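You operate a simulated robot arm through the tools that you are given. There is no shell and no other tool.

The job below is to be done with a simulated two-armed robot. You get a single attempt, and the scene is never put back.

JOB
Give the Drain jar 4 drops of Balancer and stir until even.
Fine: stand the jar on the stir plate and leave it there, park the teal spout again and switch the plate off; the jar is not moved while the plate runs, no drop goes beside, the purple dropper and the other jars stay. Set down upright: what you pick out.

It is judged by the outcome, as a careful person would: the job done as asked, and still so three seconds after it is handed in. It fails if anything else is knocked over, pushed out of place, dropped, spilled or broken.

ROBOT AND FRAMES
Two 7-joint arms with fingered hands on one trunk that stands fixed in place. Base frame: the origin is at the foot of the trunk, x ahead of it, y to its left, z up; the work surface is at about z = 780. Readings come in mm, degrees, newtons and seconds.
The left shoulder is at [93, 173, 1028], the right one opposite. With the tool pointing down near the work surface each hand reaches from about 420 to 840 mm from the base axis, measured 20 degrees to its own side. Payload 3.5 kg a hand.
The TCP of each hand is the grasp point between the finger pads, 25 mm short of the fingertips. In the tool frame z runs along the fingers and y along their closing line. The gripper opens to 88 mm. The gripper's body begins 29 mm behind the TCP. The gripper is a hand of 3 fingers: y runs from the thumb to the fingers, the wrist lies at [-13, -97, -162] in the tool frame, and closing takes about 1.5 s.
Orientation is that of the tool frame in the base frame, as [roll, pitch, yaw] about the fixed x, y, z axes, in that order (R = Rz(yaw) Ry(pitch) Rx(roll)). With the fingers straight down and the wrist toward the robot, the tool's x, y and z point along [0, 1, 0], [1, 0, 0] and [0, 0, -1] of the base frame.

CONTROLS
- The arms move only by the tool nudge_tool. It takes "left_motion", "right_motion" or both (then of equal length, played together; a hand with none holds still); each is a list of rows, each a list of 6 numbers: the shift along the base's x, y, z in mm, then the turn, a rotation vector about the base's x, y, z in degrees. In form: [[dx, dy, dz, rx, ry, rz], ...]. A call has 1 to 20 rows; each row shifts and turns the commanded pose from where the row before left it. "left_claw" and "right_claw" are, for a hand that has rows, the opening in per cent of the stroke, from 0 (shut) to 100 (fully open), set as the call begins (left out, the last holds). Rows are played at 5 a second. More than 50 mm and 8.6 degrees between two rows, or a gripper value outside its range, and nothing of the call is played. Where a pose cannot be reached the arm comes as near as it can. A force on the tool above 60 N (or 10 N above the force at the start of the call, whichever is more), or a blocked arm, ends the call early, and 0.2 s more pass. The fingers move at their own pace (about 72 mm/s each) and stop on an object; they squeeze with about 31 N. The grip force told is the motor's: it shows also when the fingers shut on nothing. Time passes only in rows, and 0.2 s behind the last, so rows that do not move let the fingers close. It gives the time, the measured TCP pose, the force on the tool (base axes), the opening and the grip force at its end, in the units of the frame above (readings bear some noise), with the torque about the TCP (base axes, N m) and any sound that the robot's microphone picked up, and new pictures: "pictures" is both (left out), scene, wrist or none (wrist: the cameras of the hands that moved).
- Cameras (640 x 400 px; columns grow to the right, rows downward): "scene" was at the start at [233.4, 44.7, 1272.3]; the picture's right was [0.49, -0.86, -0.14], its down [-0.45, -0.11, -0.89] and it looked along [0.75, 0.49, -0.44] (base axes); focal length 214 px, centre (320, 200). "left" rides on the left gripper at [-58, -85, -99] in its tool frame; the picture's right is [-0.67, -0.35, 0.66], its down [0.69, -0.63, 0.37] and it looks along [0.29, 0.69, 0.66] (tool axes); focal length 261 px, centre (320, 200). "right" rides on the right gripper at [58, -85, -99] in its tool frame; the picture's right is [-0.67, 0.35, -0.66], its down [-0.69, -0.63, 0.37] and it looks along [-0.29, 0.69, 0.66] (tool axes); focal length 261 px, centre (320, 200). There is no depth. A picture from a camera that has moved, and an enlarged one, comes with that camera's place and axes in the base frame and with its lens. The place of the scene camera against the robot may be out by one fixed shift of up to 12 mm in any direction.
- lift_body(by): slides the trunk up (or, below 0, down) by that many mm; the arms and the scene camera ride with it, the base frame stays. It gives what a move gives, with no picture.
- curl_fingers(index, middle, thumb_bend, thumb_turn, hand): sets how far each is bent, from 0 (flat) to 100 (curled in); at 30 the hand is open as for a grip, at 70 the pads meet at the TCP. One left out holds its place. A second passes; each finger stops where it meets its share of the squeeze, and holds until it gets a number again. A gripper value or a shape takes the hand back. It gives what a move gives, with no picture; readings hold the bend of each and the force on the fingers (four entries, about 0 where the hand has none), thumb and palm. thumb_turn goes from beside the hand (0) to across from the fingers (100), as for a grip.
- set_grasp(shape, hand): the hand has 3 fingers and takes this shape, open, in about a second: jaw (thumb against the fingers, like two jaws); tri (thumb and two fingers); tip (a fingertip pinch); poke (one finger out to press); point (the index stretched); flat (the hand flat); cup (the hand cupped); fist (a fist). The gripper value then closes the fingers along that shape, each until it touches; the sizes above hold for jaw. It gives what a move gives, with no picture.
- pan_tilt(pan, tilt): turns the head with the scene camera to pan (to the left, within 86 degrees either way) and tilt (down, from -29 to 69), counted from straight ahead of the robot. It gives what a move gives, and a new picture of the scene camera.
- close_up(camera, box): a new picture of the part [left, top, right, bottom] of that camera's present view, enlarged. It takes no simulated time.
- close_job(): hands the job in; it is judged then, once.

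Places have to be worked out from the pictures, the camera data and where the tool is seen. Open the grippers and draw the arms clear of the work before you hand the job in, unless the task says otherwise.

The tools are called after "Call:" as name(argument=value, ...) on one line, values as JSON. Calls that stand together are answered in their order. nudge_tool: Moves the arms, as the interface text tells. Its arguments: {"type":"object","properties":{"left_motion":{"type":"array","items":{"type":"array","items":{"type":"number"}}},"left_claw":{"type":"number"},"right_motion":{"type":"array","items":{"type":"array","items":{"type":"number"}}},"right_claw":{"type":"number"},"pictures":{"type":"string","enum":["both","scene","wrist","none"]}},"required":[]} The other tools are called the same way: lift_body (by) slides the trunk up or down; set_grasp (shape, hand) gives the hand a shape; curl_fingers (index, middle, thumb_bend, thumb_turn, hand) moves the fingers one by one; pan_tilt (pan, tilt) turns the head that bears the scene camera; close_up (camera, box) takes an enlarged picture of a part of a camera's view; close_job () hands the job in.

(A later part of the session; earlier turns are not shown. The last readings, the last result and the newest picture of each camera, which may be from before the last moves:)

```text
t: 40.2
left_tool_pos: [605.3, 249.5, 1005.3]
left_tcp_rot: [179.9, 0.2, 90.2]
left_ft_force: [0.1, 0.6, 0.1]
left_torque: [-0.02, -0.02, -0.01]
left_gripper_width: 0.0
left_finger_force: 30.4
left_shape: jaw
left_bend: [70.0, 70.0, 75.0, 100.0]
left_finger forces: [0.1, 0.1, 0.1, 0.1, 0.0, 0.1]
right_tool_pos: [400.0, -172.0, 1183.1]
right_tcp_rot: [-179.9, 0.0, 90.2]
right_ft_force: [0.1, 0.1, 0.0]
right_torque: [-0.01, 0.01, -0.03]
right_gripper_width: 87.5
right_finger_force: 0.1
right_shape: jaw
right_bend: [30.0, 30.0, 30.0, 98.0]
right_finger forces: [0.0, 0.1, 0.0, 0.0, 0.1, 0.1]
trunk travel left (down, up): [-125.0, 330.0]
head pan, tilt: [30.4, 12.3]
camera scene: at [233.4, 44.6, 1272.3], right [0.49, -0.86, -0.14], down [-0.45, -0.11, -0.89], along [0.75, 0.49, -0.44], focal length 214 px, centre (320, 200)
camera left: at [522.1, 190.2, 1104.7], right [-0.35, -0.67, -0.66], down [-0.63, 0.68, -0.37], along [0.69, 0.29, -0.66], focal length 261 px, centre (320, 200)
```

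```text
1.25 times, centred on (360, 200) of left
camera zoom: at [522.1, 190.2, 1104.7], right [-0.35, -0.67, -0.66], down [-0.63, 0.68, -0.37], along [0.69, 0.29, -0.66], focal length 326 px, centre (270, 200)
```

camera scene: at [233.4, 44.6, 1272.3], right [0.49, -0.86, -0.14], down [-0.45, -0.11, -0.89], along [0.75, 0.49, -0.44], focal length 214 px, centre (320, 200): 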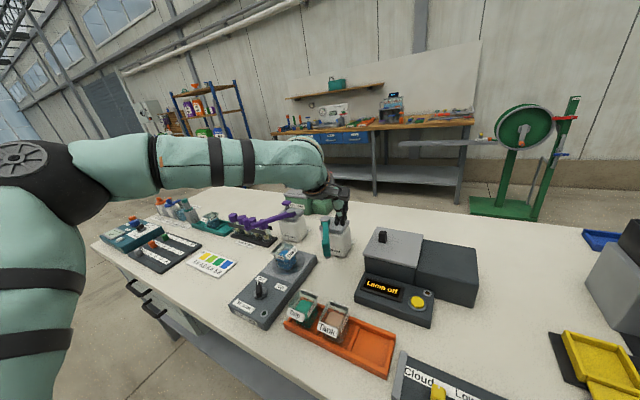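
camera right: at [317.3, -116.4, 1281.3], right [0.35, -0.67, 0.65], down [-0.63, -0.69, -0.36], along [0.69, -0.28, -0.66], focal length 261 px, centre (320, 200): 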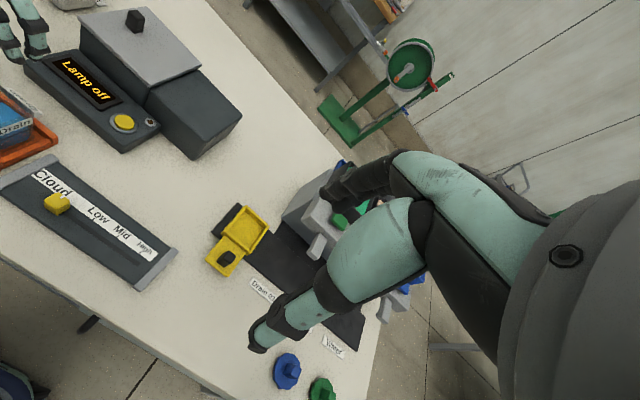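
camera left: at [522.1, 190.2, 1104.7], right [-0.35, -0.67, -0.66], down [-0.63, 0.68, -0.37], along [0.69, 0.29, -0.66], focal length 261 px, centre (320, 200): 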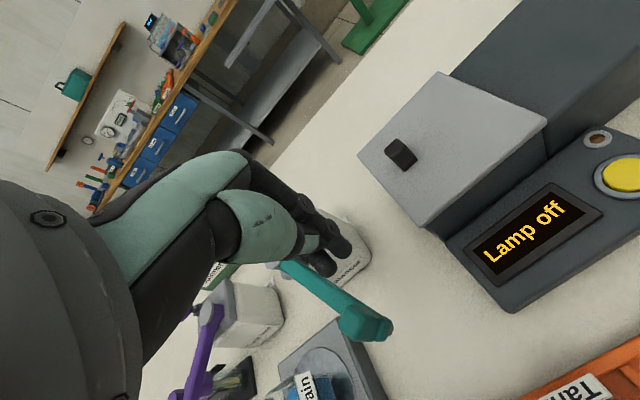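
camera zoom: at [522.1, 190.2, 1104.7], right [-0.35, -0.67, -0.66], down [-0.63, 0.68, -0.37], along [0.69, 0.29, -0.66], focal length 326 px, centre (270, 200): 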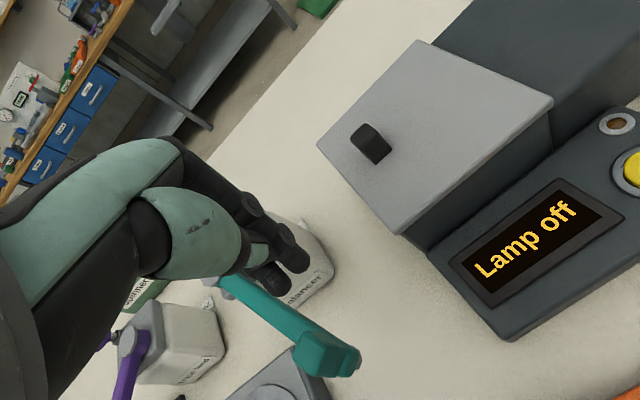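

The closed fingers are at (605, 250), about 40 mm off the block on its −y side. I descend so the fingertips come beside the block, well above the table.

Call:
nudge_tool(left_motion=[[0, 0, -10, 0, 0, 0], [0, 0, -12, 0, 0, 0], [0, 0, -12, 0, 0, 0], [0, 0, -12, 0, 0, 0], [0, 0, -12, 0, 0, 0], [0, 0, -10, 0, 0, 0], [0, 0, -8, 0, 0, 0], [0, 0, -6, 0, 0, 0], [0, 0, 0, 0, 0, 0]], pictures="both")

Call:
close_up(camera="scene", box=[290, 180, 390, 280])

Call:
close_up(camera="left", box=[220, 140, 460, 360])

```text
t: 42.2
left_tool_pos: [605.5, 246.9, 922.5]
left_tcp_rot: [-179.9, 0.0, 90.1]
left_ft_force: [0.6, -0.2, 0.3]
left_torque: [0.01, -0.01, 0.01]
left_gripper_width: 0.0
left_finger_force: 31.1
left_shape: jaw
left_bend: [70.0, 70.0, 75.0, 100.0]
left_finger forces: [0.0, 0.0, 0.0, 0.0, 0.1, 0.0]
right_tool_pos: [401.1, -171.8, 1181.3]
right_tcp_rot: [-180.0, 0.0, 90.1]
right_ft_force: [-0.5, 0.4, 0.4]
right_torque: [0.0, 0.01, 0.03]
right_gripper_width: 87.6
right_finger_force: 0.1
right_shape: jaw
right_bend: [30.0, 30.0, 30.0, 98.0]
right_finger forces: [0.0, 0.0, 0.1, 0.1, 0.0, 0.0]
trunk travel left (down, up): [-125.0, 330.0]
head pan, tilt: [30.4, 12.3]
camera scene: at [233.4, 44.5, 1272.3], right [0.49, -0.86, -0.14], down [-0.45, -0.11, -0.89], along [0.75, 0.49, -0.44], focal length 214 px, centre (320, 200)
camera left: at [522.0, 188.0, 1022.2], right [-0.35, -0.67, -0.66], down [-0.63, 0.69, -0.37], along [0.69, 0.29, -0.66], focal length 261 px, centre (320, 200)
```

scene: 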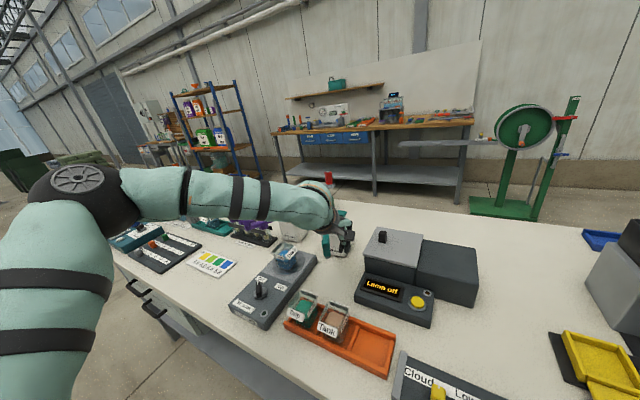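
left: 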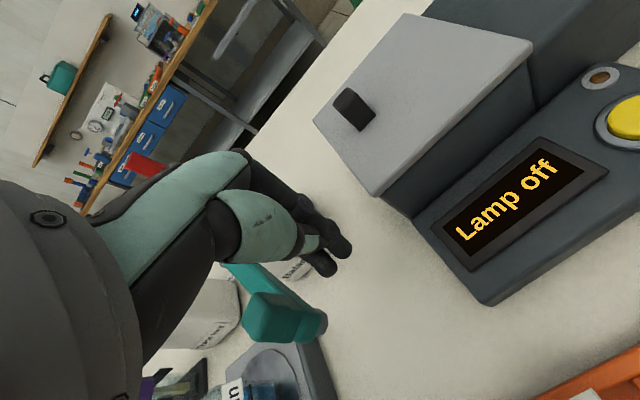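

```text
4.00 times, centred on (340, 230) of scene
camera zoom: at [233.4, 44.5, 1272.3], right [0.49, -0.86, -0.14], down [-0.45, -0.11, -0.89], along [0.75, 0.49, -0.44], focal length 858 px, centre (240, 80)
```

zoom: 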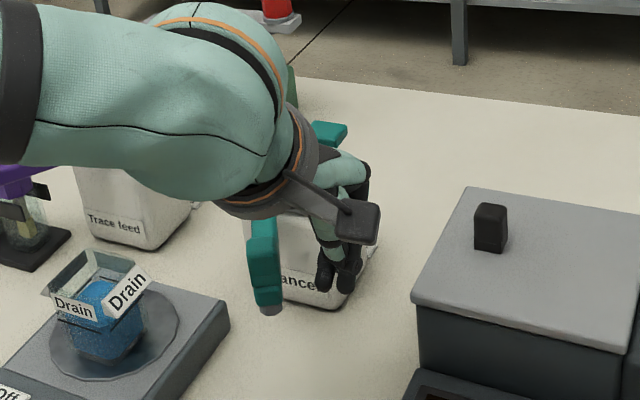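

```text
1.82 times, centred on (340, 250) of left
camera zoom: at [522.0, 188.0, 1022.2], right [-0.35, -0.67, -0.66], down [-0.63, 0.69, -0.37], along [0.69, 0.29, -0.66], focal length 474 px, centre (284, 109)
```

zoom: 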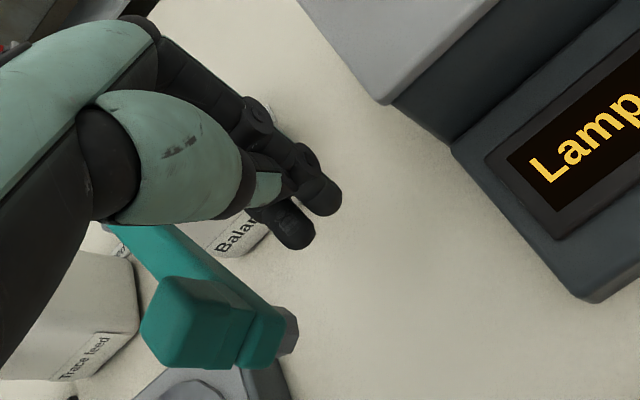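

The fingers are beside the block with the nozzle end outermost. I start pushing along the spout's arc (about the pivot at (711, 363)), first a short stretch to verify contact and rotation.

Call:
nudge_tool(left_motion=[[-1.4, 4.6, 0, 0, 0, 0], [-1.4, 4.6, 0, 0, 0, 0], [-1.4, 4.6, 0, 0, 0, 0], [-3.4, 4, 0, 0, 0, 0], [-3.4, 4, 0, 0, 0, 0], [-3.3, 4, 0, 0, 0, 0], [-3.4, 5.1, 0, 0, 0, 0], [-3.4, 5.1, 0, 0, 0, 0], [-3.3, 5.1, 0, 0, 0, 0]], pictures="both")

Call:
close_up(camera="scene", box=[290, 180, 390, 280])

Call:
close_up(camera="left", box=[180, 140, 420, 360])

```text
t: 44.2
left_tool_pos: [582.0, 288.8, 922.0]
left_tcp_rot: [-180.0, 0.0, 90.0]
left_ft_force: [0.8, 0.3, -0.1]
left_torque: [-0.02, -0.01, 0.01]
left_gripper_width: 0.1
left_finger_force: 31.1
left_shape: jaw
left_bend: [70.0, 70.0, 75.0, 100.0]
left_finger forces: [0.1, 0.1, 0.0, 0.1, 0.1, 0.0]
right_tool_pos: [401.1, -172.4, 1181.8]
right_tcp_rot: [-179.9, 0.0, 90.1]
right_ft_force: [0.2, 0.1, 0.8]
right_torque: [-0.01, -0.01, -0.01]
right_gripper_width: 87.6
right_finger_force: 0.1
right_shape: jaw
right_bend: [30.0, 30.0, 30.0, 98.0]
right_finger forces: [0.0, 0.0, 0.0, 0.0, 0.0, 0.1]
trunk travel left (down, up): [-125.0, 330.0]
head pan, tilt: [30.4, 12.3]
camera scene: at [233.3, 44.7, 1272.3], right [0.49, -0.86, -0.14], down [-0.45, -0.11, -0.89], along [0.75, 0.49, -0.44], focal length 214 px, centre (320, 200)
camera left: at [497.6, 230.1, 1021.9], right [-0.35, -0.67, -0.66], down [-0.63, 0.69, -0.37], along [0.69, 0.29, -0.66], focal length 261 px, centre (320, 200)
```

scene: 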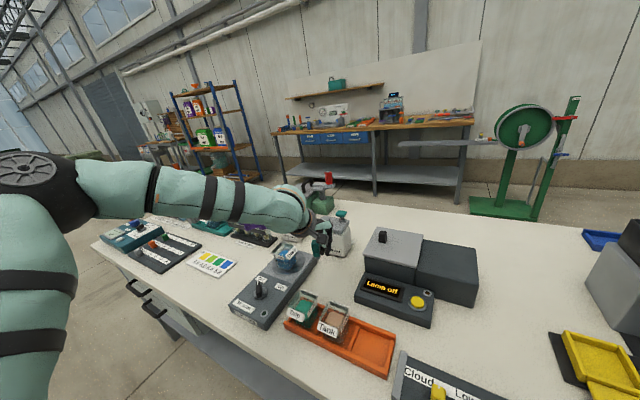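
left: 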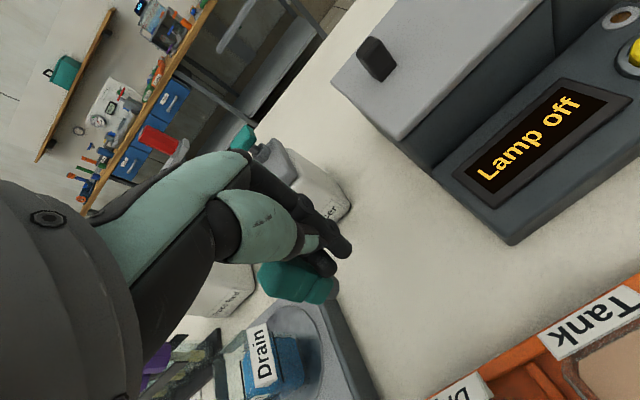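

```text
4.00 times, centred on (340, 230) of scene
camera zoom: at [233.3, 44.7, 1272.3], right [0.49, -0.86, -0.14], down [-0.45, -0.11, -0.89], along [0.75, 0.49, -0.44], focal length 858 px, centre (240, 80)
```

zoom: 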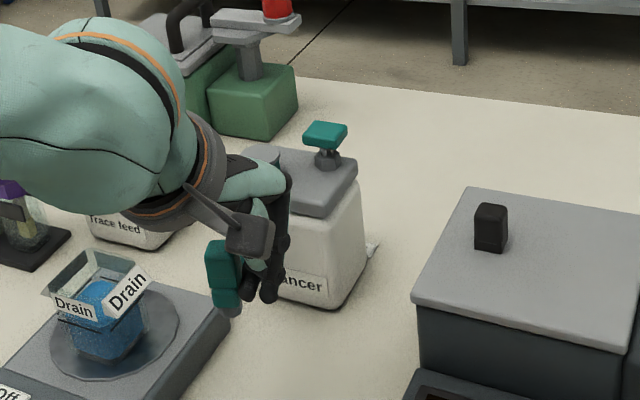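

```text
1.82 times, centred on (300, 250) of left
camera zoom: at [497.6, 230.1, 1021.9], right [-0.35, -0.67, -0.66], down [-0.63, 0.69, -0.37], along [0.69, 0.29, -0.66], focal length 474 px, centre (356, 109)
```

zoom: 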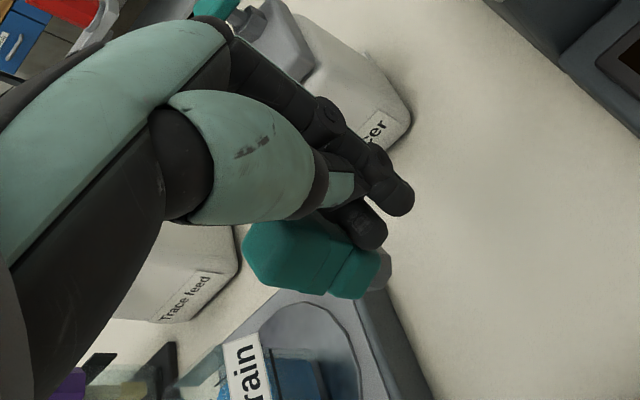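

The spout swings with the finger at almost no force and the bottle stays put. I continue along the arc, then check before the last part.

Call:
nudge_tool(left_motion=[[-4.1, 8.2, 0, 0, 0, 0], [-4.1, 8.2, 0, 0, 0, 0], [-3.05, 8.65, 0, 0, 0, 0], [-3.05, 8.65, 0, 0, 0, 0], [-2, 8.9, 0, 0, 0, 0], [-2, 8.9, 0, 0, 0, 0], [-0.85, 9.15, 0, 0, 0, 0], [-0.85, 9.15, 0, 0, 0, 0], [0.17, 6.1, 0, 0, 0, 0], [0.17, 6.1, 0, 0, 0, 0], [0.17, 6.1, 0, 0, 0, 0], [0, 0, 0, 0, 0, 0]], pictures="both")

Call:
close_up(camera="scene", box=[250, 190, 370, 290])

Call:
close_up(camera="left", box=[180, 140, 420, 360])

```text
t: 46.8
left_tool_pos: [562.3, 375.8, 923.2]
left_tcp_rot: [-180.0, 0.1, 90.0]
left_ft_force: [-0.7, -0.4, -0.6]
left_torque: [-0.01, -0.02, -0.04]
left_gripper_width: 0.4
left_finger_force: 30.8
left_shape: jaw
left_bend: [70.0, 70.0, 75.0, 100.0]
left_finger forces: [0.0, 0.1, 0.1, 0.0, 0.0, 0.0]
right_tool_pos: [401.3, -173.1, 1182.6]
right_tcp_rot: [-179.9, 0.0, 90.1]
right_ft_force: [0.8, 1.3, -0.2]
right_torque: [-0.02, -0.01, 0.01]
right_gripper_width: 87.5
right_finger_force: 0.1
right_shape: jaw
right_bend: [30.0, 30.0, 30.0, 98.0]
right_finger forces: [0.1, 0.0, 0.0, 0.0, 0.0, 0.0]
trunk travel left (down, up): [-125.0, 330.0]
head pan, tilt: [30.4, 12.3]
camera scene: at [233.5, 44.5, 1272.3], right [0.49, -0.86, -0.14], down [-0.45, -0.11, -0.89], along [0.75, 0.49, -0.44], focal length 214 px, centre (320, 200)
camera left: at [478.5, 317.1, 1022.4], right [-0.35, -0.67, -0.66], down [-0.63, 0.69, -0.37], along [0.69, 0.29, -0.66], focal length 261 px, centre (320, 200)
```

scene: 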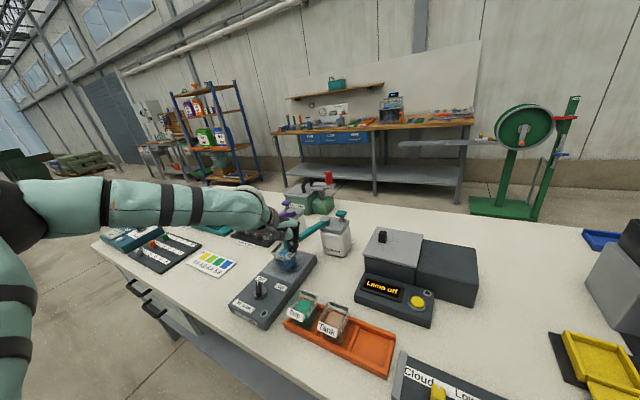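
left: 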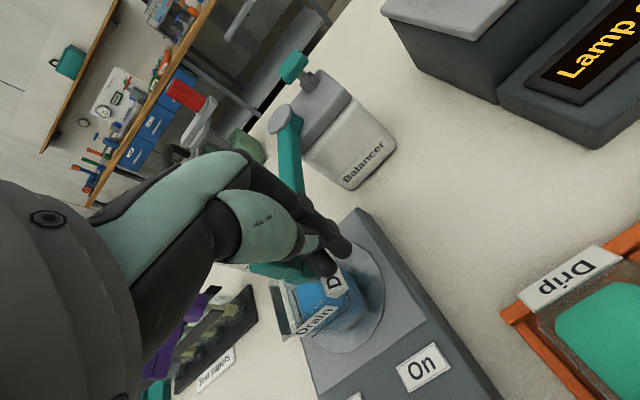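

```text
4.00 times, centred on (310, 240) of scene
camera zoom: at [233.5, 44.5, 1272.3], right [0.49, -0.86, -0.14], down [-0.45, -0.11, -0.89], along [0.75, 0.49, -0.44], focal length 858 px, centre (360, 40)
```

zoom: 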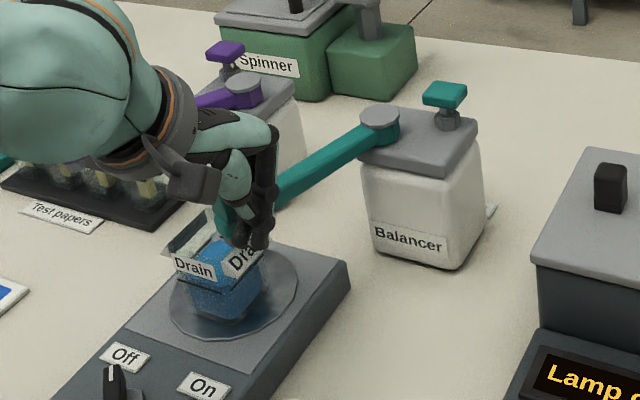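

```text
1.82 times, centred on (300, 250) of left
camera zoom: at [478.5, 317.1, 1022.4], right [-0.35, -0.67, -0.66], down [-0.63, 0.69, -0.37], along [0.69, 0.29, -0.66], focal length 474 px, centre (356, 109)
```

zoom: 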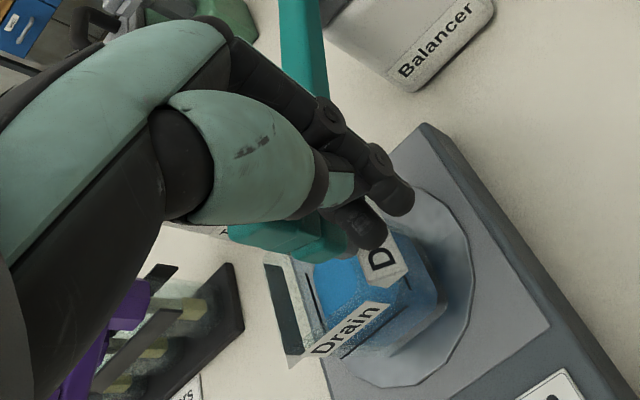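

The spout now stands at about 164° and needs about 13° more to reach the jar's centre. I continue the arc gently.

Call:
nudge_tool(left_motion=[[0.9, 6, 0, 0, 0, 0], [0.9, 6, 0, 0, 0, 0], [0.9, 6, 0, 0, 0, 0], [1.3, 4, 0, 0, 0, 0], [1.3, 4, 0, 0, 0, 0], [0, 0, 0, 0, 0, 0]], pictures="both")

Call:
close_up(camera="scene", box=[250, 190, 370, 290])

Call:
close_up(camera="left", box=[180, 140, 420, 360])

```text
t: 48.2
left_tool_pos: [567.9, 402.4, 923.2]
left_tcp_rot: [179.9, 0.0, 90.0]
left_ft_force: [0.1, -0.9, -0.8]
left_torque: [-0.01, 0.0, -0.03]
left_gripper_width: 0.0
left_finger_force: 30.9
left_shape: jaw
left_bend: [70.0, 70.0, 75.0, 100.0]
left_finger forces: [0.0, 0.1, 0.1, 0.0, 0.0, 0.0]
right_tool_pos: [402.2, -172.8, 1181.3]
right_tcp_rot: [-180.0, 0.0, 90.0]
right_ft_force: [-0.1, 0.4, 1.0]
right_torque: [0.01, 0.02, 0.02]
right_gripper_width: 87.5
right_finger_force: 0.0
right_shape: jaw
right_bend: [30.0, 30.0, 30.0, 98.0]
right_finger forces: [0.0, 0.0, 0.0, 0.1, 0.0, 0.0]
trunk travel left (down, up): [-125.0, 330.0]
head pan, tilt: [30.4, 12.3]
camera scene: at [233.4, 44.5, 1272.3], right [0.49, -0.86, -0.14], down [-0.45, -0.11, -0.89], along [0.75, 0.49, -0.44], focal length 214 px, centre (320, 200)
camera left: at [484.1, 343.6, 1021.5], right [-0.35, -0.67, -0.66], down [-0.63, 0.69, -0.37], along [0.69, 0.29, -0.66], focal length 261 px, centre (320, 200)
```

scene: 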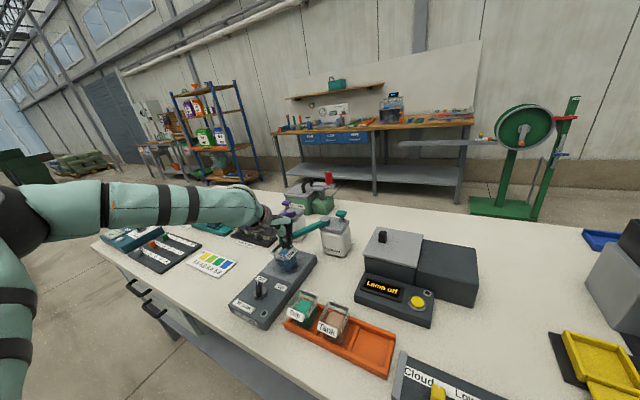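
left: 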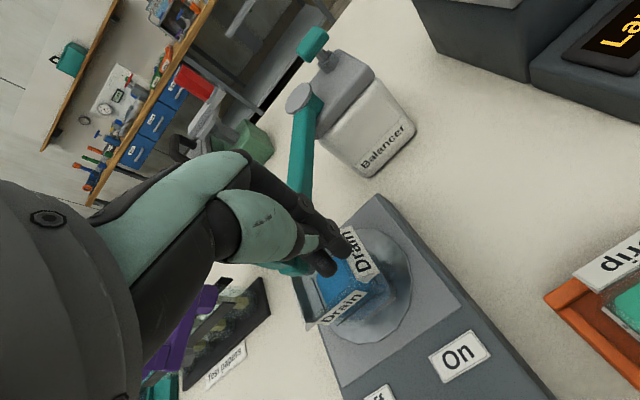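

```text
4.00 times, centred on (310, 240) of scene
camera zoom: at [233.4, 44.5, 1272.3], right [0.49, -0.86, -0.14], down [-0.45, -0.11, -0.89], along [0.75, 0.49, -0.44], focal length 858 px, centre (360, 40)
```

zoom: 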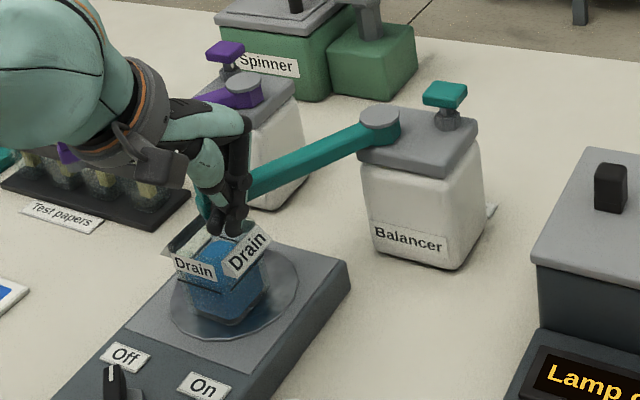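

```text
1.82 times, centred on (300, 250) of left
camera zoom: at [484.1, 343.6, 1021.5], right [-0.35, -0.67, -0.66], down [-0.63, 0.69, -0.37], along [0.69, 0.29, -0.66], focal length 474 px, centre (356, 109)
```

zoom: 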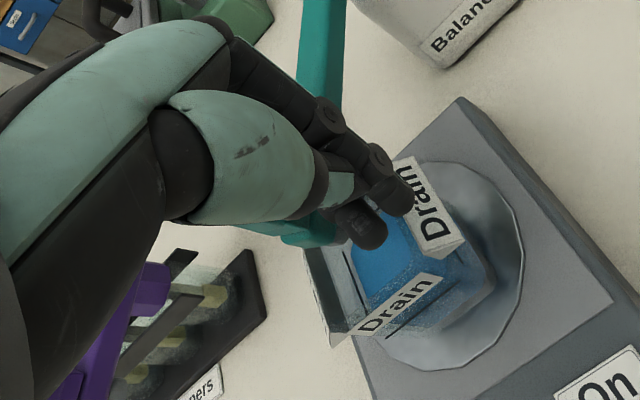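

The spout should now be near 153°. I back the hand off and raise it to see where the nozzle is relative to the jar.

Call:
nudge_tool(left_motion=[[-3, -6, 0, 0, 0, 0], [-4, -8, 0, 0, 0, 0], [-4, -8, 0, 0, 0, 0], [0, 0, 10, 0, 0, 0], [0, 0, 20, 0, 0, 0], [0, 0, 20, 0, 0, 0], [0, 0, 20, 0, 0, 0], [0, -10, 15, 0, 0, 0], [0, -20, 0, 0, 0, 0], [0, -20, 0, 0, 0, 0], [0, 0, 0, 0, 0, 0]], pictures="both")

Call:
close_up(camera="scene", box=[250, 190, 370, 290])

Call:
close_up(camera="left", box=[230, 80, 470, 320])

```text
t: 50.6
left_tool_pos: [557.9, 329.5, 1008.4]
left_tcp_rot: [-180.0, 0.0, 90.0]
left_ft_force: [0.0, 1.3, 0.6]
left_torque: [-0.02, 0.0, -0.02]
left_gripper_width: 0.0
left_finger_force: 30.6
left_shape: jaw
left_bend: [70.0, 70.0, 75.0, 100.0]
left_finger forces: [0.0, 0.1, 0.1, 0.0, 0.0, 0.0]
right_tool_pos: [402.6, -172.8, 1182.5]
right_tcp_rot: [-179.9, -0.1, 90.1]
right_ft_force: [0.4, -0.3, -0.6]
right_torque: [0.04, 0.01, 0.02]
right_gripper_width: 87.7
right_finger_force: 0.0
right_shape: jaw
right_bend: [30.0, 30.0, 30.0, 98.0]
right_finger forces: [0.0, 0.0, 0.0, 0.0, 0.0, 0.1]
trunk travel left (down, up): [-125.0, 330.0]
head pan, tilt: [30.4, 12.3]
camera scene: at [233.4, 45.0, 1272.2], right [0.49, -0.86, -0.14], down [-0.45, -0.11, -0.89], along [0.75, 0.49, -0.44], focal length 214 px, centre (320, 200)
camera left: at [473.4, 271.2, 1107.3], right [-0.35, -0.67, -0.66], down [-0.63, 0.69, -0.37], along [0.69, 0.29, -0.66], focal length 261 px, centre (320, 200)
```

scene: 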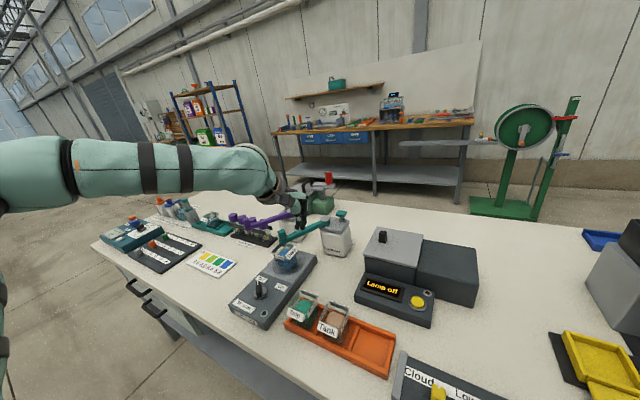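
left: 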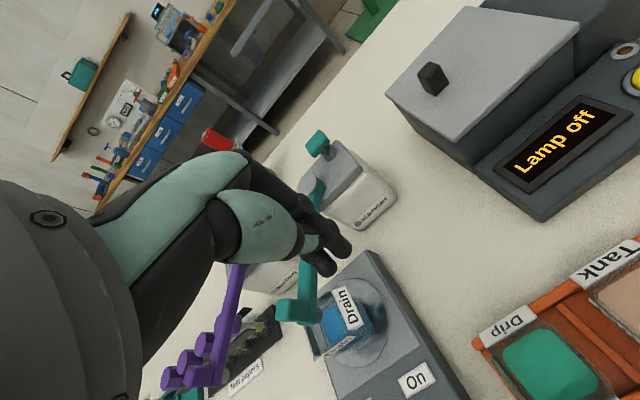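

```text
4.00 times, centred on (310, 240) of scene
camera zoom: at [233.4, 45.0, 1272.2], right [0.49, -0.86, -0.14], down [-0.45, -0.11, -0.89], along [0.75, 0.49, -0.44], focal length 858 px, centre (360, 40)
```

zoom: 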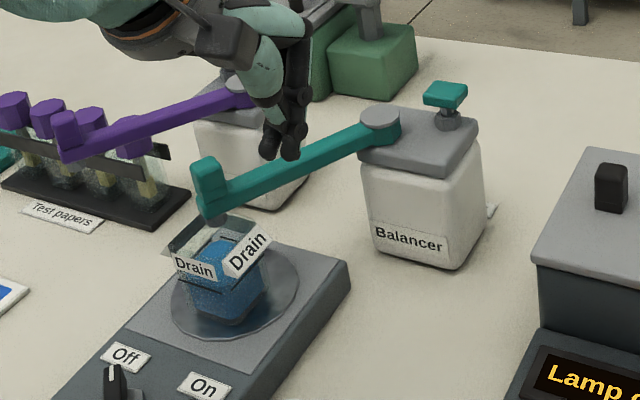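

```text
1.67 times, centred on (350, 200) of left
camera zoom: at [473.4, 271.2, 1107.3], right [-0.35, -0.67, -0.66], down [-0.63, 0.69, -0.37], along [0.69, 0.29, -0.66], focal length 434 px, centre (270, 200)
```

zoom: 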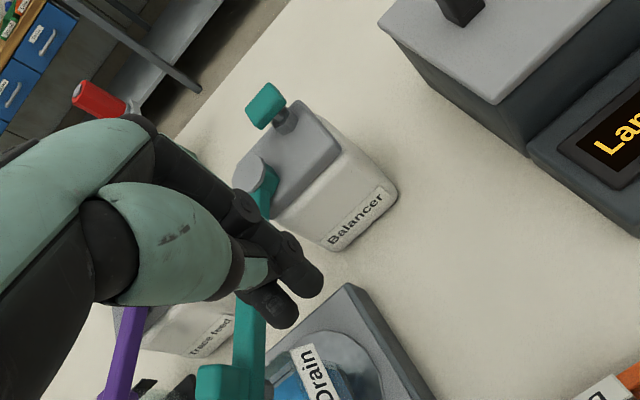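

The nozzle now appears over the jar's far half. I enlarge the wrist and scene views to locate it exactly.

Call:
close_up(camera="left", box=[260, 260, 420, 390])

Call:
close_up(camera="scene", box=[260, 220, 320, 280])

```text
3.08 times, centred on (340, 325) of left
camera zoom: at [473.4, 271.2, 1107.3], right [-0.35, -0.67, -0.66], down [-0.63, 0.69, -0.37], along [0.69, 0.29, -0.66], focal length 802 px, centre (258, -185)
```

zoom: 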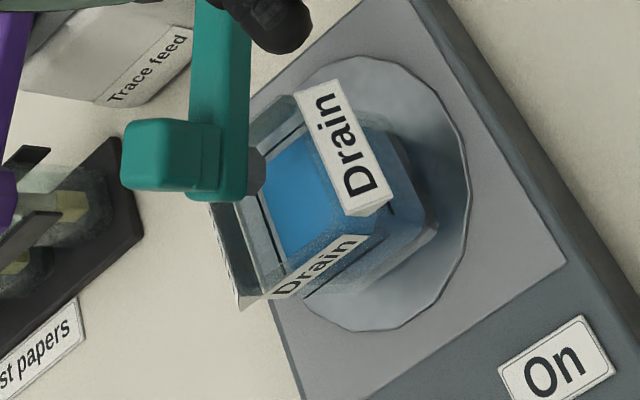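

```text
6.67 times, centred on (290, 250) of scene
camera zoom: at [233.4, 45.0, 1272.2], right [0.49, -0.86, -0.14], down [-0.45, -0.11, -0.89], along [0.75, 0.49, -0.44], focal length 1430 px, centre (520, -133)
```

zoom: 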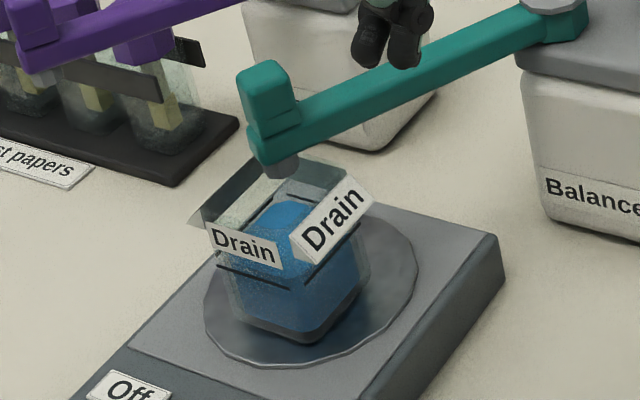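

Two views disagree slightly on how far the nozzle is from the jar's far wall, so I take another calibrated view from the robot side with the wrist camera.

Call:
nudge_tool(left_motion=[[-20, 0, 0, 0, 0, 0], [-25, 10, 0, 0, 0, 0], [-25, 25, 0, 0, 0, 0], [-20, 25, 0, 0, 0, 0], [-18, 25, 0, 0, 0, 0], [0, 25, 0, 0, 0, 0], [0, 25, 0, 0, 0, 0], [0, 25, 0, 0, 0, 0], [0, 0, 0, 0, 0, 0]], pictures="both")

Call:
close_up(camera="left", box=[340, 90, 480, 230])

Call:
close_up(camera="scene", box=[260, 200, 360, 290])

```text
t: 52.6
left_tool_pos: [448.2, 489.9, 1009.9]
left_tcp_rot: [-179.9, 0.0, 90.1]
left_ft_force: [0.7, -0.2, 0.3]
left_torque: [0.02, -0.01, -0.01]
left_gripper_width: 0.1
left_finger_force: 30.1
left_shape: jaw
left_bend: [70.0, 70.0, 76.0, 100.0]
left_finger forces: [0.0, 0.0, 0.1, 0.1, 0.1, 0.1]
right_tool_pos: [402.1, -173.9, 1181.6]
right_tcp_rot: [-180.0, 0.1, 90.1]
right_ft_force: [0.1, -0.2, -1.3]
right_torque: [0.0, -0.01, 0.03]
right_gripper_width: 87.6
right_finger_force: 0.1
right_shape: jaw
right_bend: [30.0, 30.0, 30.0, 98.0]
right_finger forces: [0.0, 0.0, 0.1, 0.0, 0.0, 0.0]
trunk travel left (down, up): [-125.0, 330.0]
head pan, tilt: [30.4, 12.3]
camera scene: at [233.4, 44.2, 1272.3], right [0.49, -0.86, -0.14], down [-0.45, -0.11, -0.89], along [0.75, 0.49, -0.44], focal length 214 px, centre (320, 200)
camera left: at [364.4, 431.1, 1107.9], right [-0.35, -0.67, -0.66], down [-0.63, 0.69, -0.37], along [0.69, 0.29, -0.66], focal length 261 px, centre (320, 200)
```

scene: 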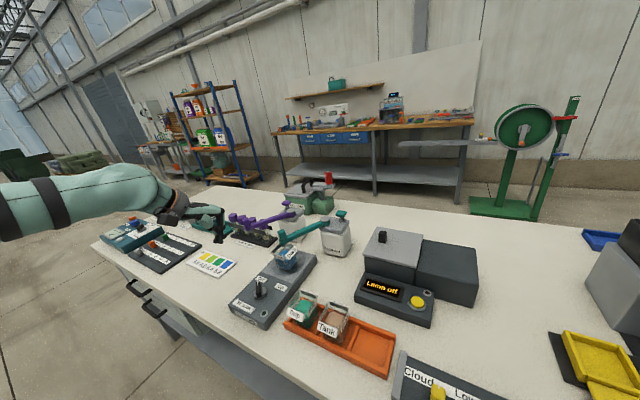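
left: 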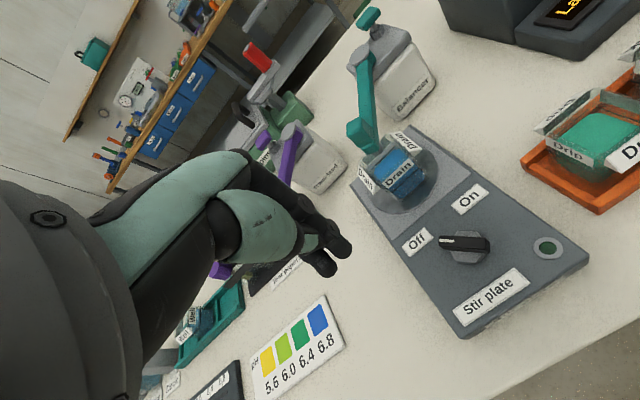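

```text
2.86 times, centred on (410, 160) of left
camera zoom: at [364.4, 431.1, 1107.9], right [-0.35, -0.67, -0.66], down [-0.63, 0.69, -0.37], along [0.69, 0.29, -0.66], focal length 745 px, centre (63, 314)
```

zoom: 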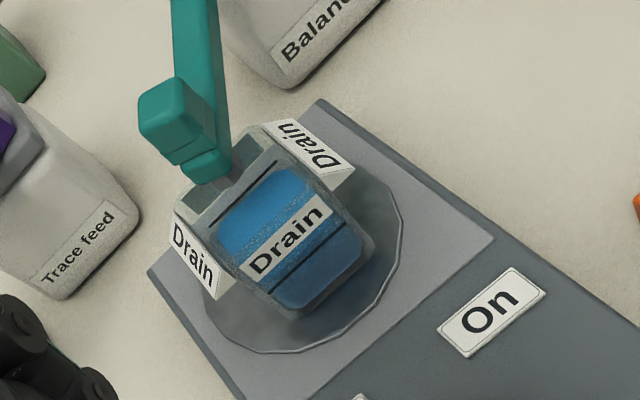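

```text
4.44 times, centred on (310, 245) of scene
camera zoom: at [233.4, 44.2, 1272.3], right [0.49, -0.86, -0.14], down [-0.45, -0.11, -0.89], along [0.75, 0.49, -0.44], focal length 953 px, centre (364, 0)
```

zoom: 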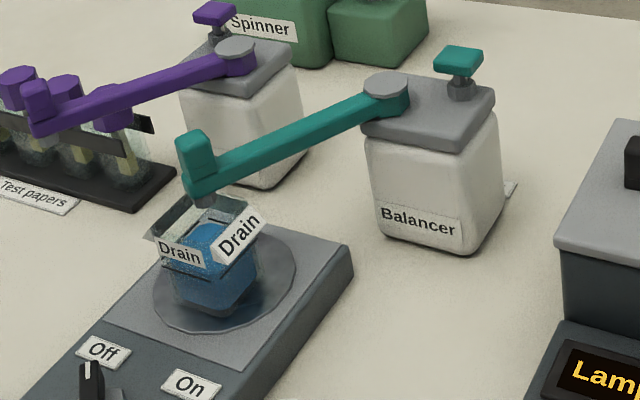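

Triangulating gives the nozzle bottom at about (587, 439, 878), the jar's rim centre about (576, 435): inside, but ~12 mm toward the far wall. I want it better centred, so I go to the +y side of the block to nudge the spout back a few degrees.

Call:
nudge_tool(left_motion=[[15, 2, 0, 0, 0, 0], [25, 2, 0, 0, 0, 0], [25, 0, 0, 0, 0, 0], [25, 0, 0, 0, 0, 0], [25, 0, 0, 0, 0, 0], [25, 0, 0, 0, 0, 0], [20, 0, 0, 0, 0, 0], [5, 0, 0, 0, 0, 0], [0, 0, 0, 0, 0, 0]], pictures="both")

Call:
close_up(camera="left", box=[260, 100, 500, 340])

Call:
close_up(camera="scene", box=[230, 180, 350, 290])

```text
t: 54.6
left_tool_pos: [612.8, 495.4, 1008.2]
left_tcp_rot: [-179.9, -0.1, 90.0]
left_ft_force: [-0.1, 1.5, -0.1]
left_torque: [0.0, -0.03, -0.01]
left_gripper_width: 0.2
left_finger_force: 30.7
left_shape: jaw
left_bend: [70.0, 70.0, 76.0, 100.0]
left_finger forces: [0.0, 0.1, 0.0, 0.1, 0.0, 0.0]
right_tool_pos: [401.5, -172.3, 1182.2]
right_tcp_rot: [-179.9, 0.0, 90.1]
right_ft_force: [0.5, -0.6, -0.2]
right_torque: [-0.01, 0.01, 0.01]
right_gripper_width: 87.4
right_finger_force: 0.0
right_shape: jaw
right_bend: [30.0, 30.0, 30.0, 98.0]
right_finger forces: [0.1, 0.0, 0.0, 0.1, 0.1, 0.0]
trunk travel left (down, up): [-125.0, 330.0]
head pan, tilt: [30.4, 12.3]
camera scene: at [233.5, 44.5, 1272.3], right [0.49, -0.86, -0.14], down [-0.45, -0.11, -0.89], along [0.75, 0.49, -0.44], focal length 214 px, centre (320, 200)
camera left: at [529.4, 436.1, 1107.3], right [-0.35, -0.67, -0.66], down [-0.63, 0.69, -0.37], along [0.69, 0.29, -0.66], focal length 261 px, centre (320, 200)
```

scene: 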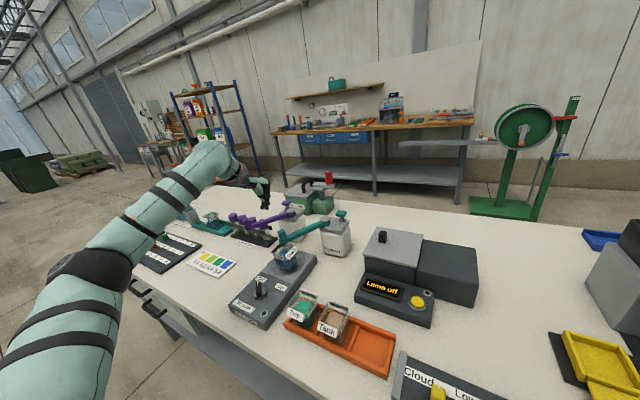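
left: 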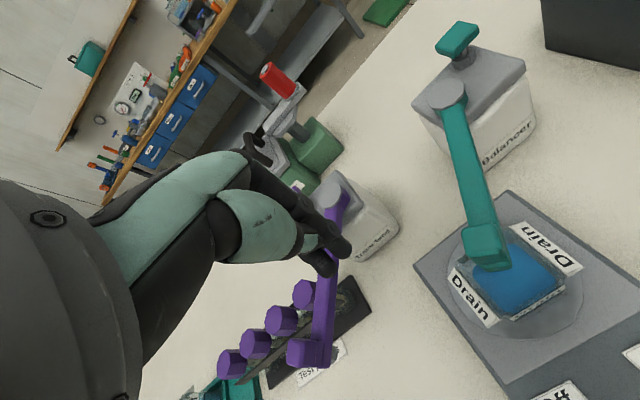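

```text
1.67 times, centred on (380, 220) of left
camera zoom: at [529.4, 436.1, 1107.3], right [-0.35, -0.67, -0.66], down [-0.63, 0.69, -0.37], along [0.69, 0.29, -0.66], focal length 434 px, centre (220, 167)
```

zoom: 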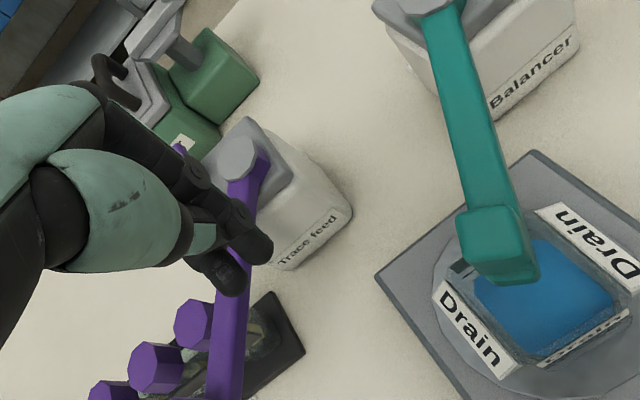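

```text
3.64 times, centred on (290, 235) of scene
camera zoom: at [233.5, 44.5, 1272.3], right [0.49, -0.86, -0.14], down [-0.45, -0.11, -0.89], along [0.75, 0.49, -0.44], focal length 780 px, centre (429, 73)
```

zoom: 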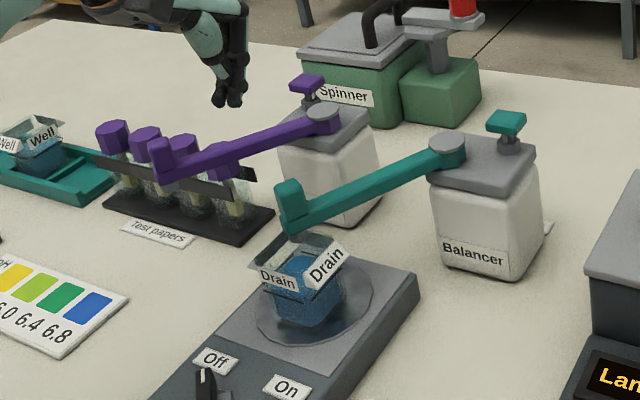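

From this view the jar centre is about (579, 437) and the nozzle sits ~8–10 mm off it, about 10 mm above the rim: safely inside the opening, so I leave the spout. Next I move above the teal button near (734, 320, 928), staying high.

Call:
nudge_tool(left_motion=[[8, -15, 2, 0, 0, 0], [12.5, -18, 0, 0, 0, 0], [12.5, -18, 0, 0, 0, 0], [12.5, -18, 0, 0, 0, 0], [12.5, -18, 0, 0, 0, 0], [12.5, -18, 0, 0, 0, 0], [12.5, -18, 0, 0, 0, 0], [12.5, -18, 0, 0, 0, 0], [12.5, -18, 0, 0, 0, 0], [12.5, -16, 0, 0, 0, 0], [0, 0, 0, 0, 0, 0]], pictures="both")

Call:
close_up(camera="left", box=[200, 120, 440, 340])

Call:
close_up(camera="scene", box=[270, 160, 390, 280])

```text
t: 57.0
left_tool_pos: [735.3, 321.6, 1010.6]
left_tcp_rot: [-179.9, 0.0, 90.0]
left_ft_force: [-0.1, 0.2, 0.1]
left_torque: [-0.02, -0.02, 0.0]
left_gripper_width: 0.0
left_finger_force: 31.0
left_shape: jaw
left_bend: [70.0, 70.0, 76.0, 100.0]
left_finger forces: [0.0, 0.2, 0.0, 0.1, 0.0, 0.0]
right_tool_pos: [400.2, -172.4, 1183.1]
right_tcp_rot: [-179.9, 0.0, 90.1]
right_ft_force: [-0.5, 0.2, -0.5]
right_torque: [0.0, 0.0, 0.0]
right_gripper_width: 87.7
right_finger_force: 0.0
right_shape: jaw
right_bend: [30.0, 30.0, 30.0, 98.0]
right_finger forces: [0.0, 0.0, 0.0, 0.0, 0.0, 0.0]
trunk travel left (down, up): [-125.0, 330.0]
head pan, tilt: [30.4, 12.3]
camera scene: at [233.3, 45.0, 1272.3], right [0.49, -0.86, -0.14], down [-0.45, -0.11, -0.89], along [0.75, 0.49, -0.44], focal length 214 px, centre (320, 200)
camera left: at [651.6, 263.2, 1110.1], right [-0.35, -0.67, -0.66], down [-0.63, 0.69, -0.37], along [0.69, 0.29, -0.66], focal length 261 px, centre (320, 200)
```

scene: 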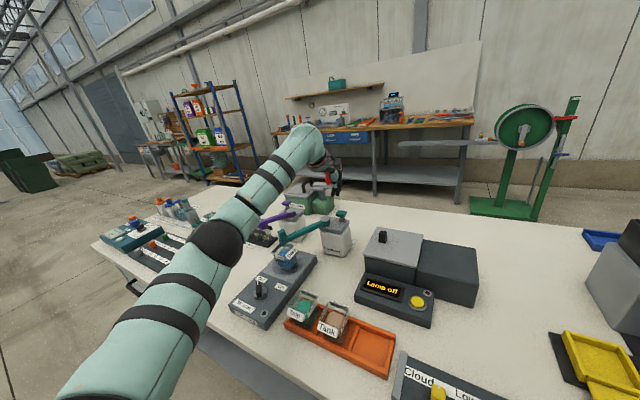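
left: 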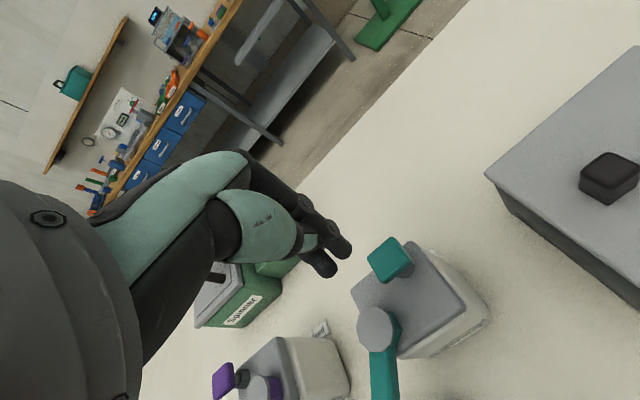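

```text
1.82 times, centred on (320, 230) of left
camera zoom: at [651.6, 263.2, 1110.1], right [-0.35, -0.67, -0.66], down [-0.63, 0.69, -0.37], along [0.69, 0.29, -0.66], focal length 474 px, centre (320, 146)
```

zoom: 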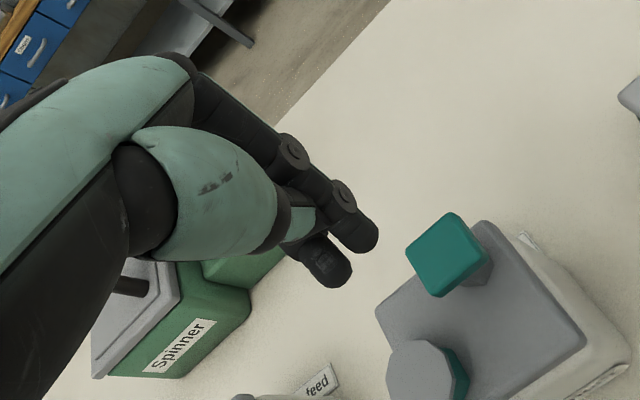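

```text
3.33 times, centred on (330, 220) of scene
camera zoom: at [233.3, 45.0, 1272.3], right [0.49, -0.86, -0.14], down [-0.45, -0.11, -0.89], along [0.75, 0.49, -0.44], focal length 715 px, centre (287, 133)
```

zoom: 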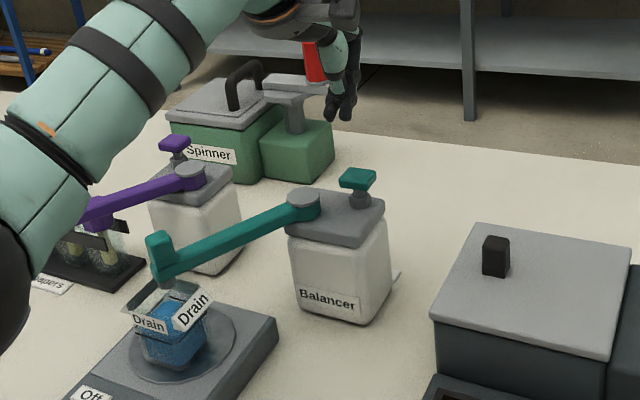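

The button's top centre is at about (740, 318) with z≈921–928 and is ~26 mm across. I shift 5 mm in x, −3.5 mm in y and descend to leave the fingertips roughly 12–15 mm above it.

Call:
nudge_tool(left_motion=[[2.5, -2, -6, 0, 0, 0], [2.5, -1.5, -8, 0, 0, 0], [0, 0, -10, 0, 0, 0], [0, 0, -10, 0, 0, 0], [0, 0, -8, 0, 0, 0], [0, 0, -3, 0, 0, 0], [0, 0, 0, 0, 0, 0]], pictures="both")

Call:
close_up(camera="left", box=[240, 160, 440, 340])

Call:
close_up(camera="scene", box=[310, 180, 370, 240])

```text
t: 58.6
left_tool_pos: [740.5, 317.0, 963.9]
left_tcp_rot: [179.9, 0.0, 90.0]
left_ft_force: [-0.6, 0.3, 0.4]
left_torque: [0.01, 0.02, 0.01]
left_gripper_width: 0.0
left_finger_force: 31.0
left_shape: jaw
left_bend: [70.0, 70.0, 76.0, 100.0]
left_finger forces: [0.1, 0.1, 0.1, 0.0, 0.1, 0.1]
right_tool_pos: [402.5, -172.8, 1181.6]
right_tcp_rot: [-180.0, -0.1, 90.0]
right_ft_force: [-0.8, -0.8, -0.1]
right_torque: [0.02, 0.01, -0.01]
right_gripper_width: 87.8
right_finger_force: 0.0
right_shape: jaw
right_bend: [30.0, 30.0, 30.0, 98.0]
right_finger forces: [0.1, 0.0, 0.0, 0.0, 0.1, 0.1]
trunk travel left (down, up): [-125.0, 330.0]
head pan, tilt: [30.4, 12.3]
camera scene: at [233.5, 44.5, 1272.3], right [0.49, -0.86, -0.14], down [-0.45, -0.11, -0.89], along [0.75, 0.49, -0.44], focal length 214 px, centre (320, 200)
camera left: at [656.4, 257.9, 1063.9], right [-0.35, -0.67, -0.66], down [-0.63, 0.69, -0.37], along [0.69, 0.29, -0.66], focal length 261 px, centre (320, 200)
```

scene: 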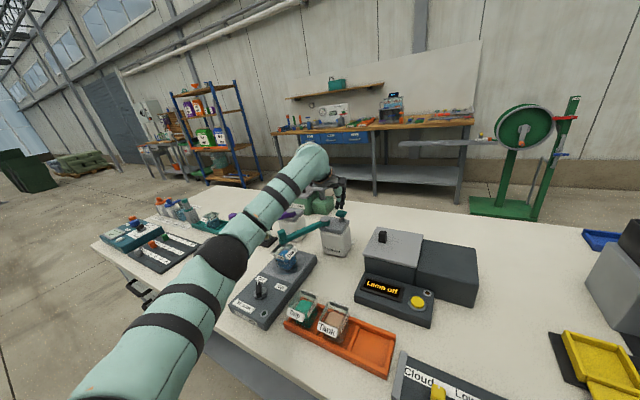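
left: 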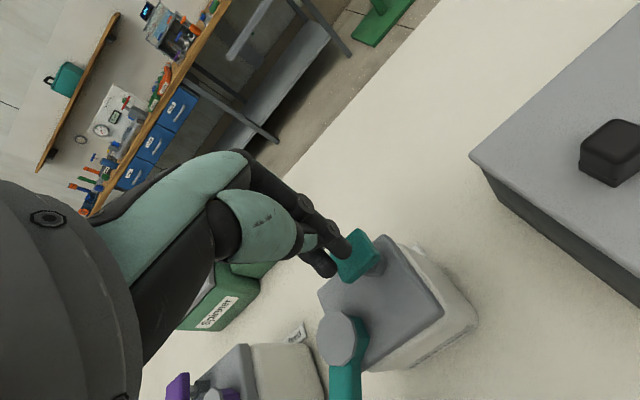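

```text
2.22 times, centred on (340, 250) of left
camera zoom: at [656.4, 257.9, 1063.9], right [-0.35, -0.67, -0.66], down [-0.63, 0.69, -0.37], along [0.69, 0.29, -0.66], focal length 579 px, centre (276, 89)
```

zoom: 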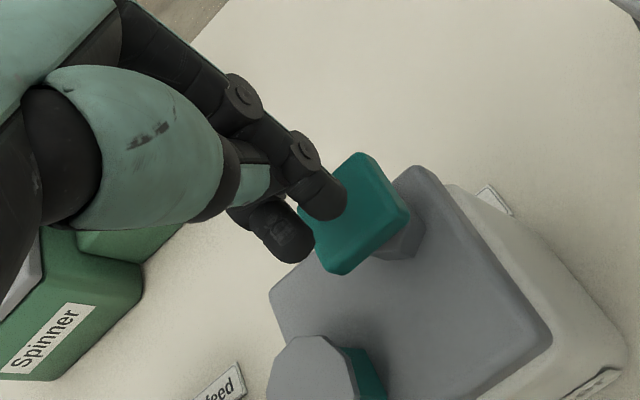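

```text
6.67 times, centred on (340, 210) of scene
camera zoom: at [233.5, 44.5, 1272.3], right [0.49, -0.86, -0.14], down [-0.45, -0.11, -0.89], along [0.75, 0.49, -0.44], focal length 1430 px, centre (187, 133)
```

zoom: 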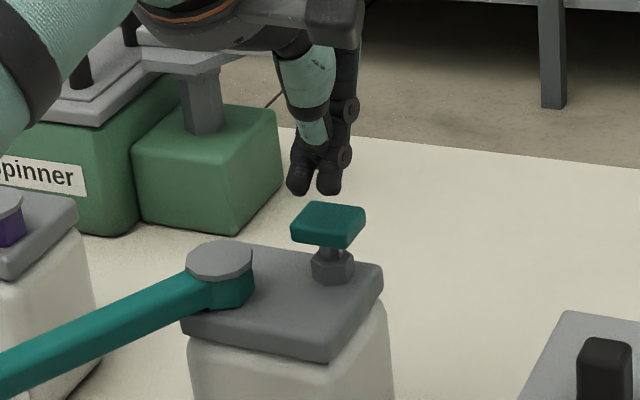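

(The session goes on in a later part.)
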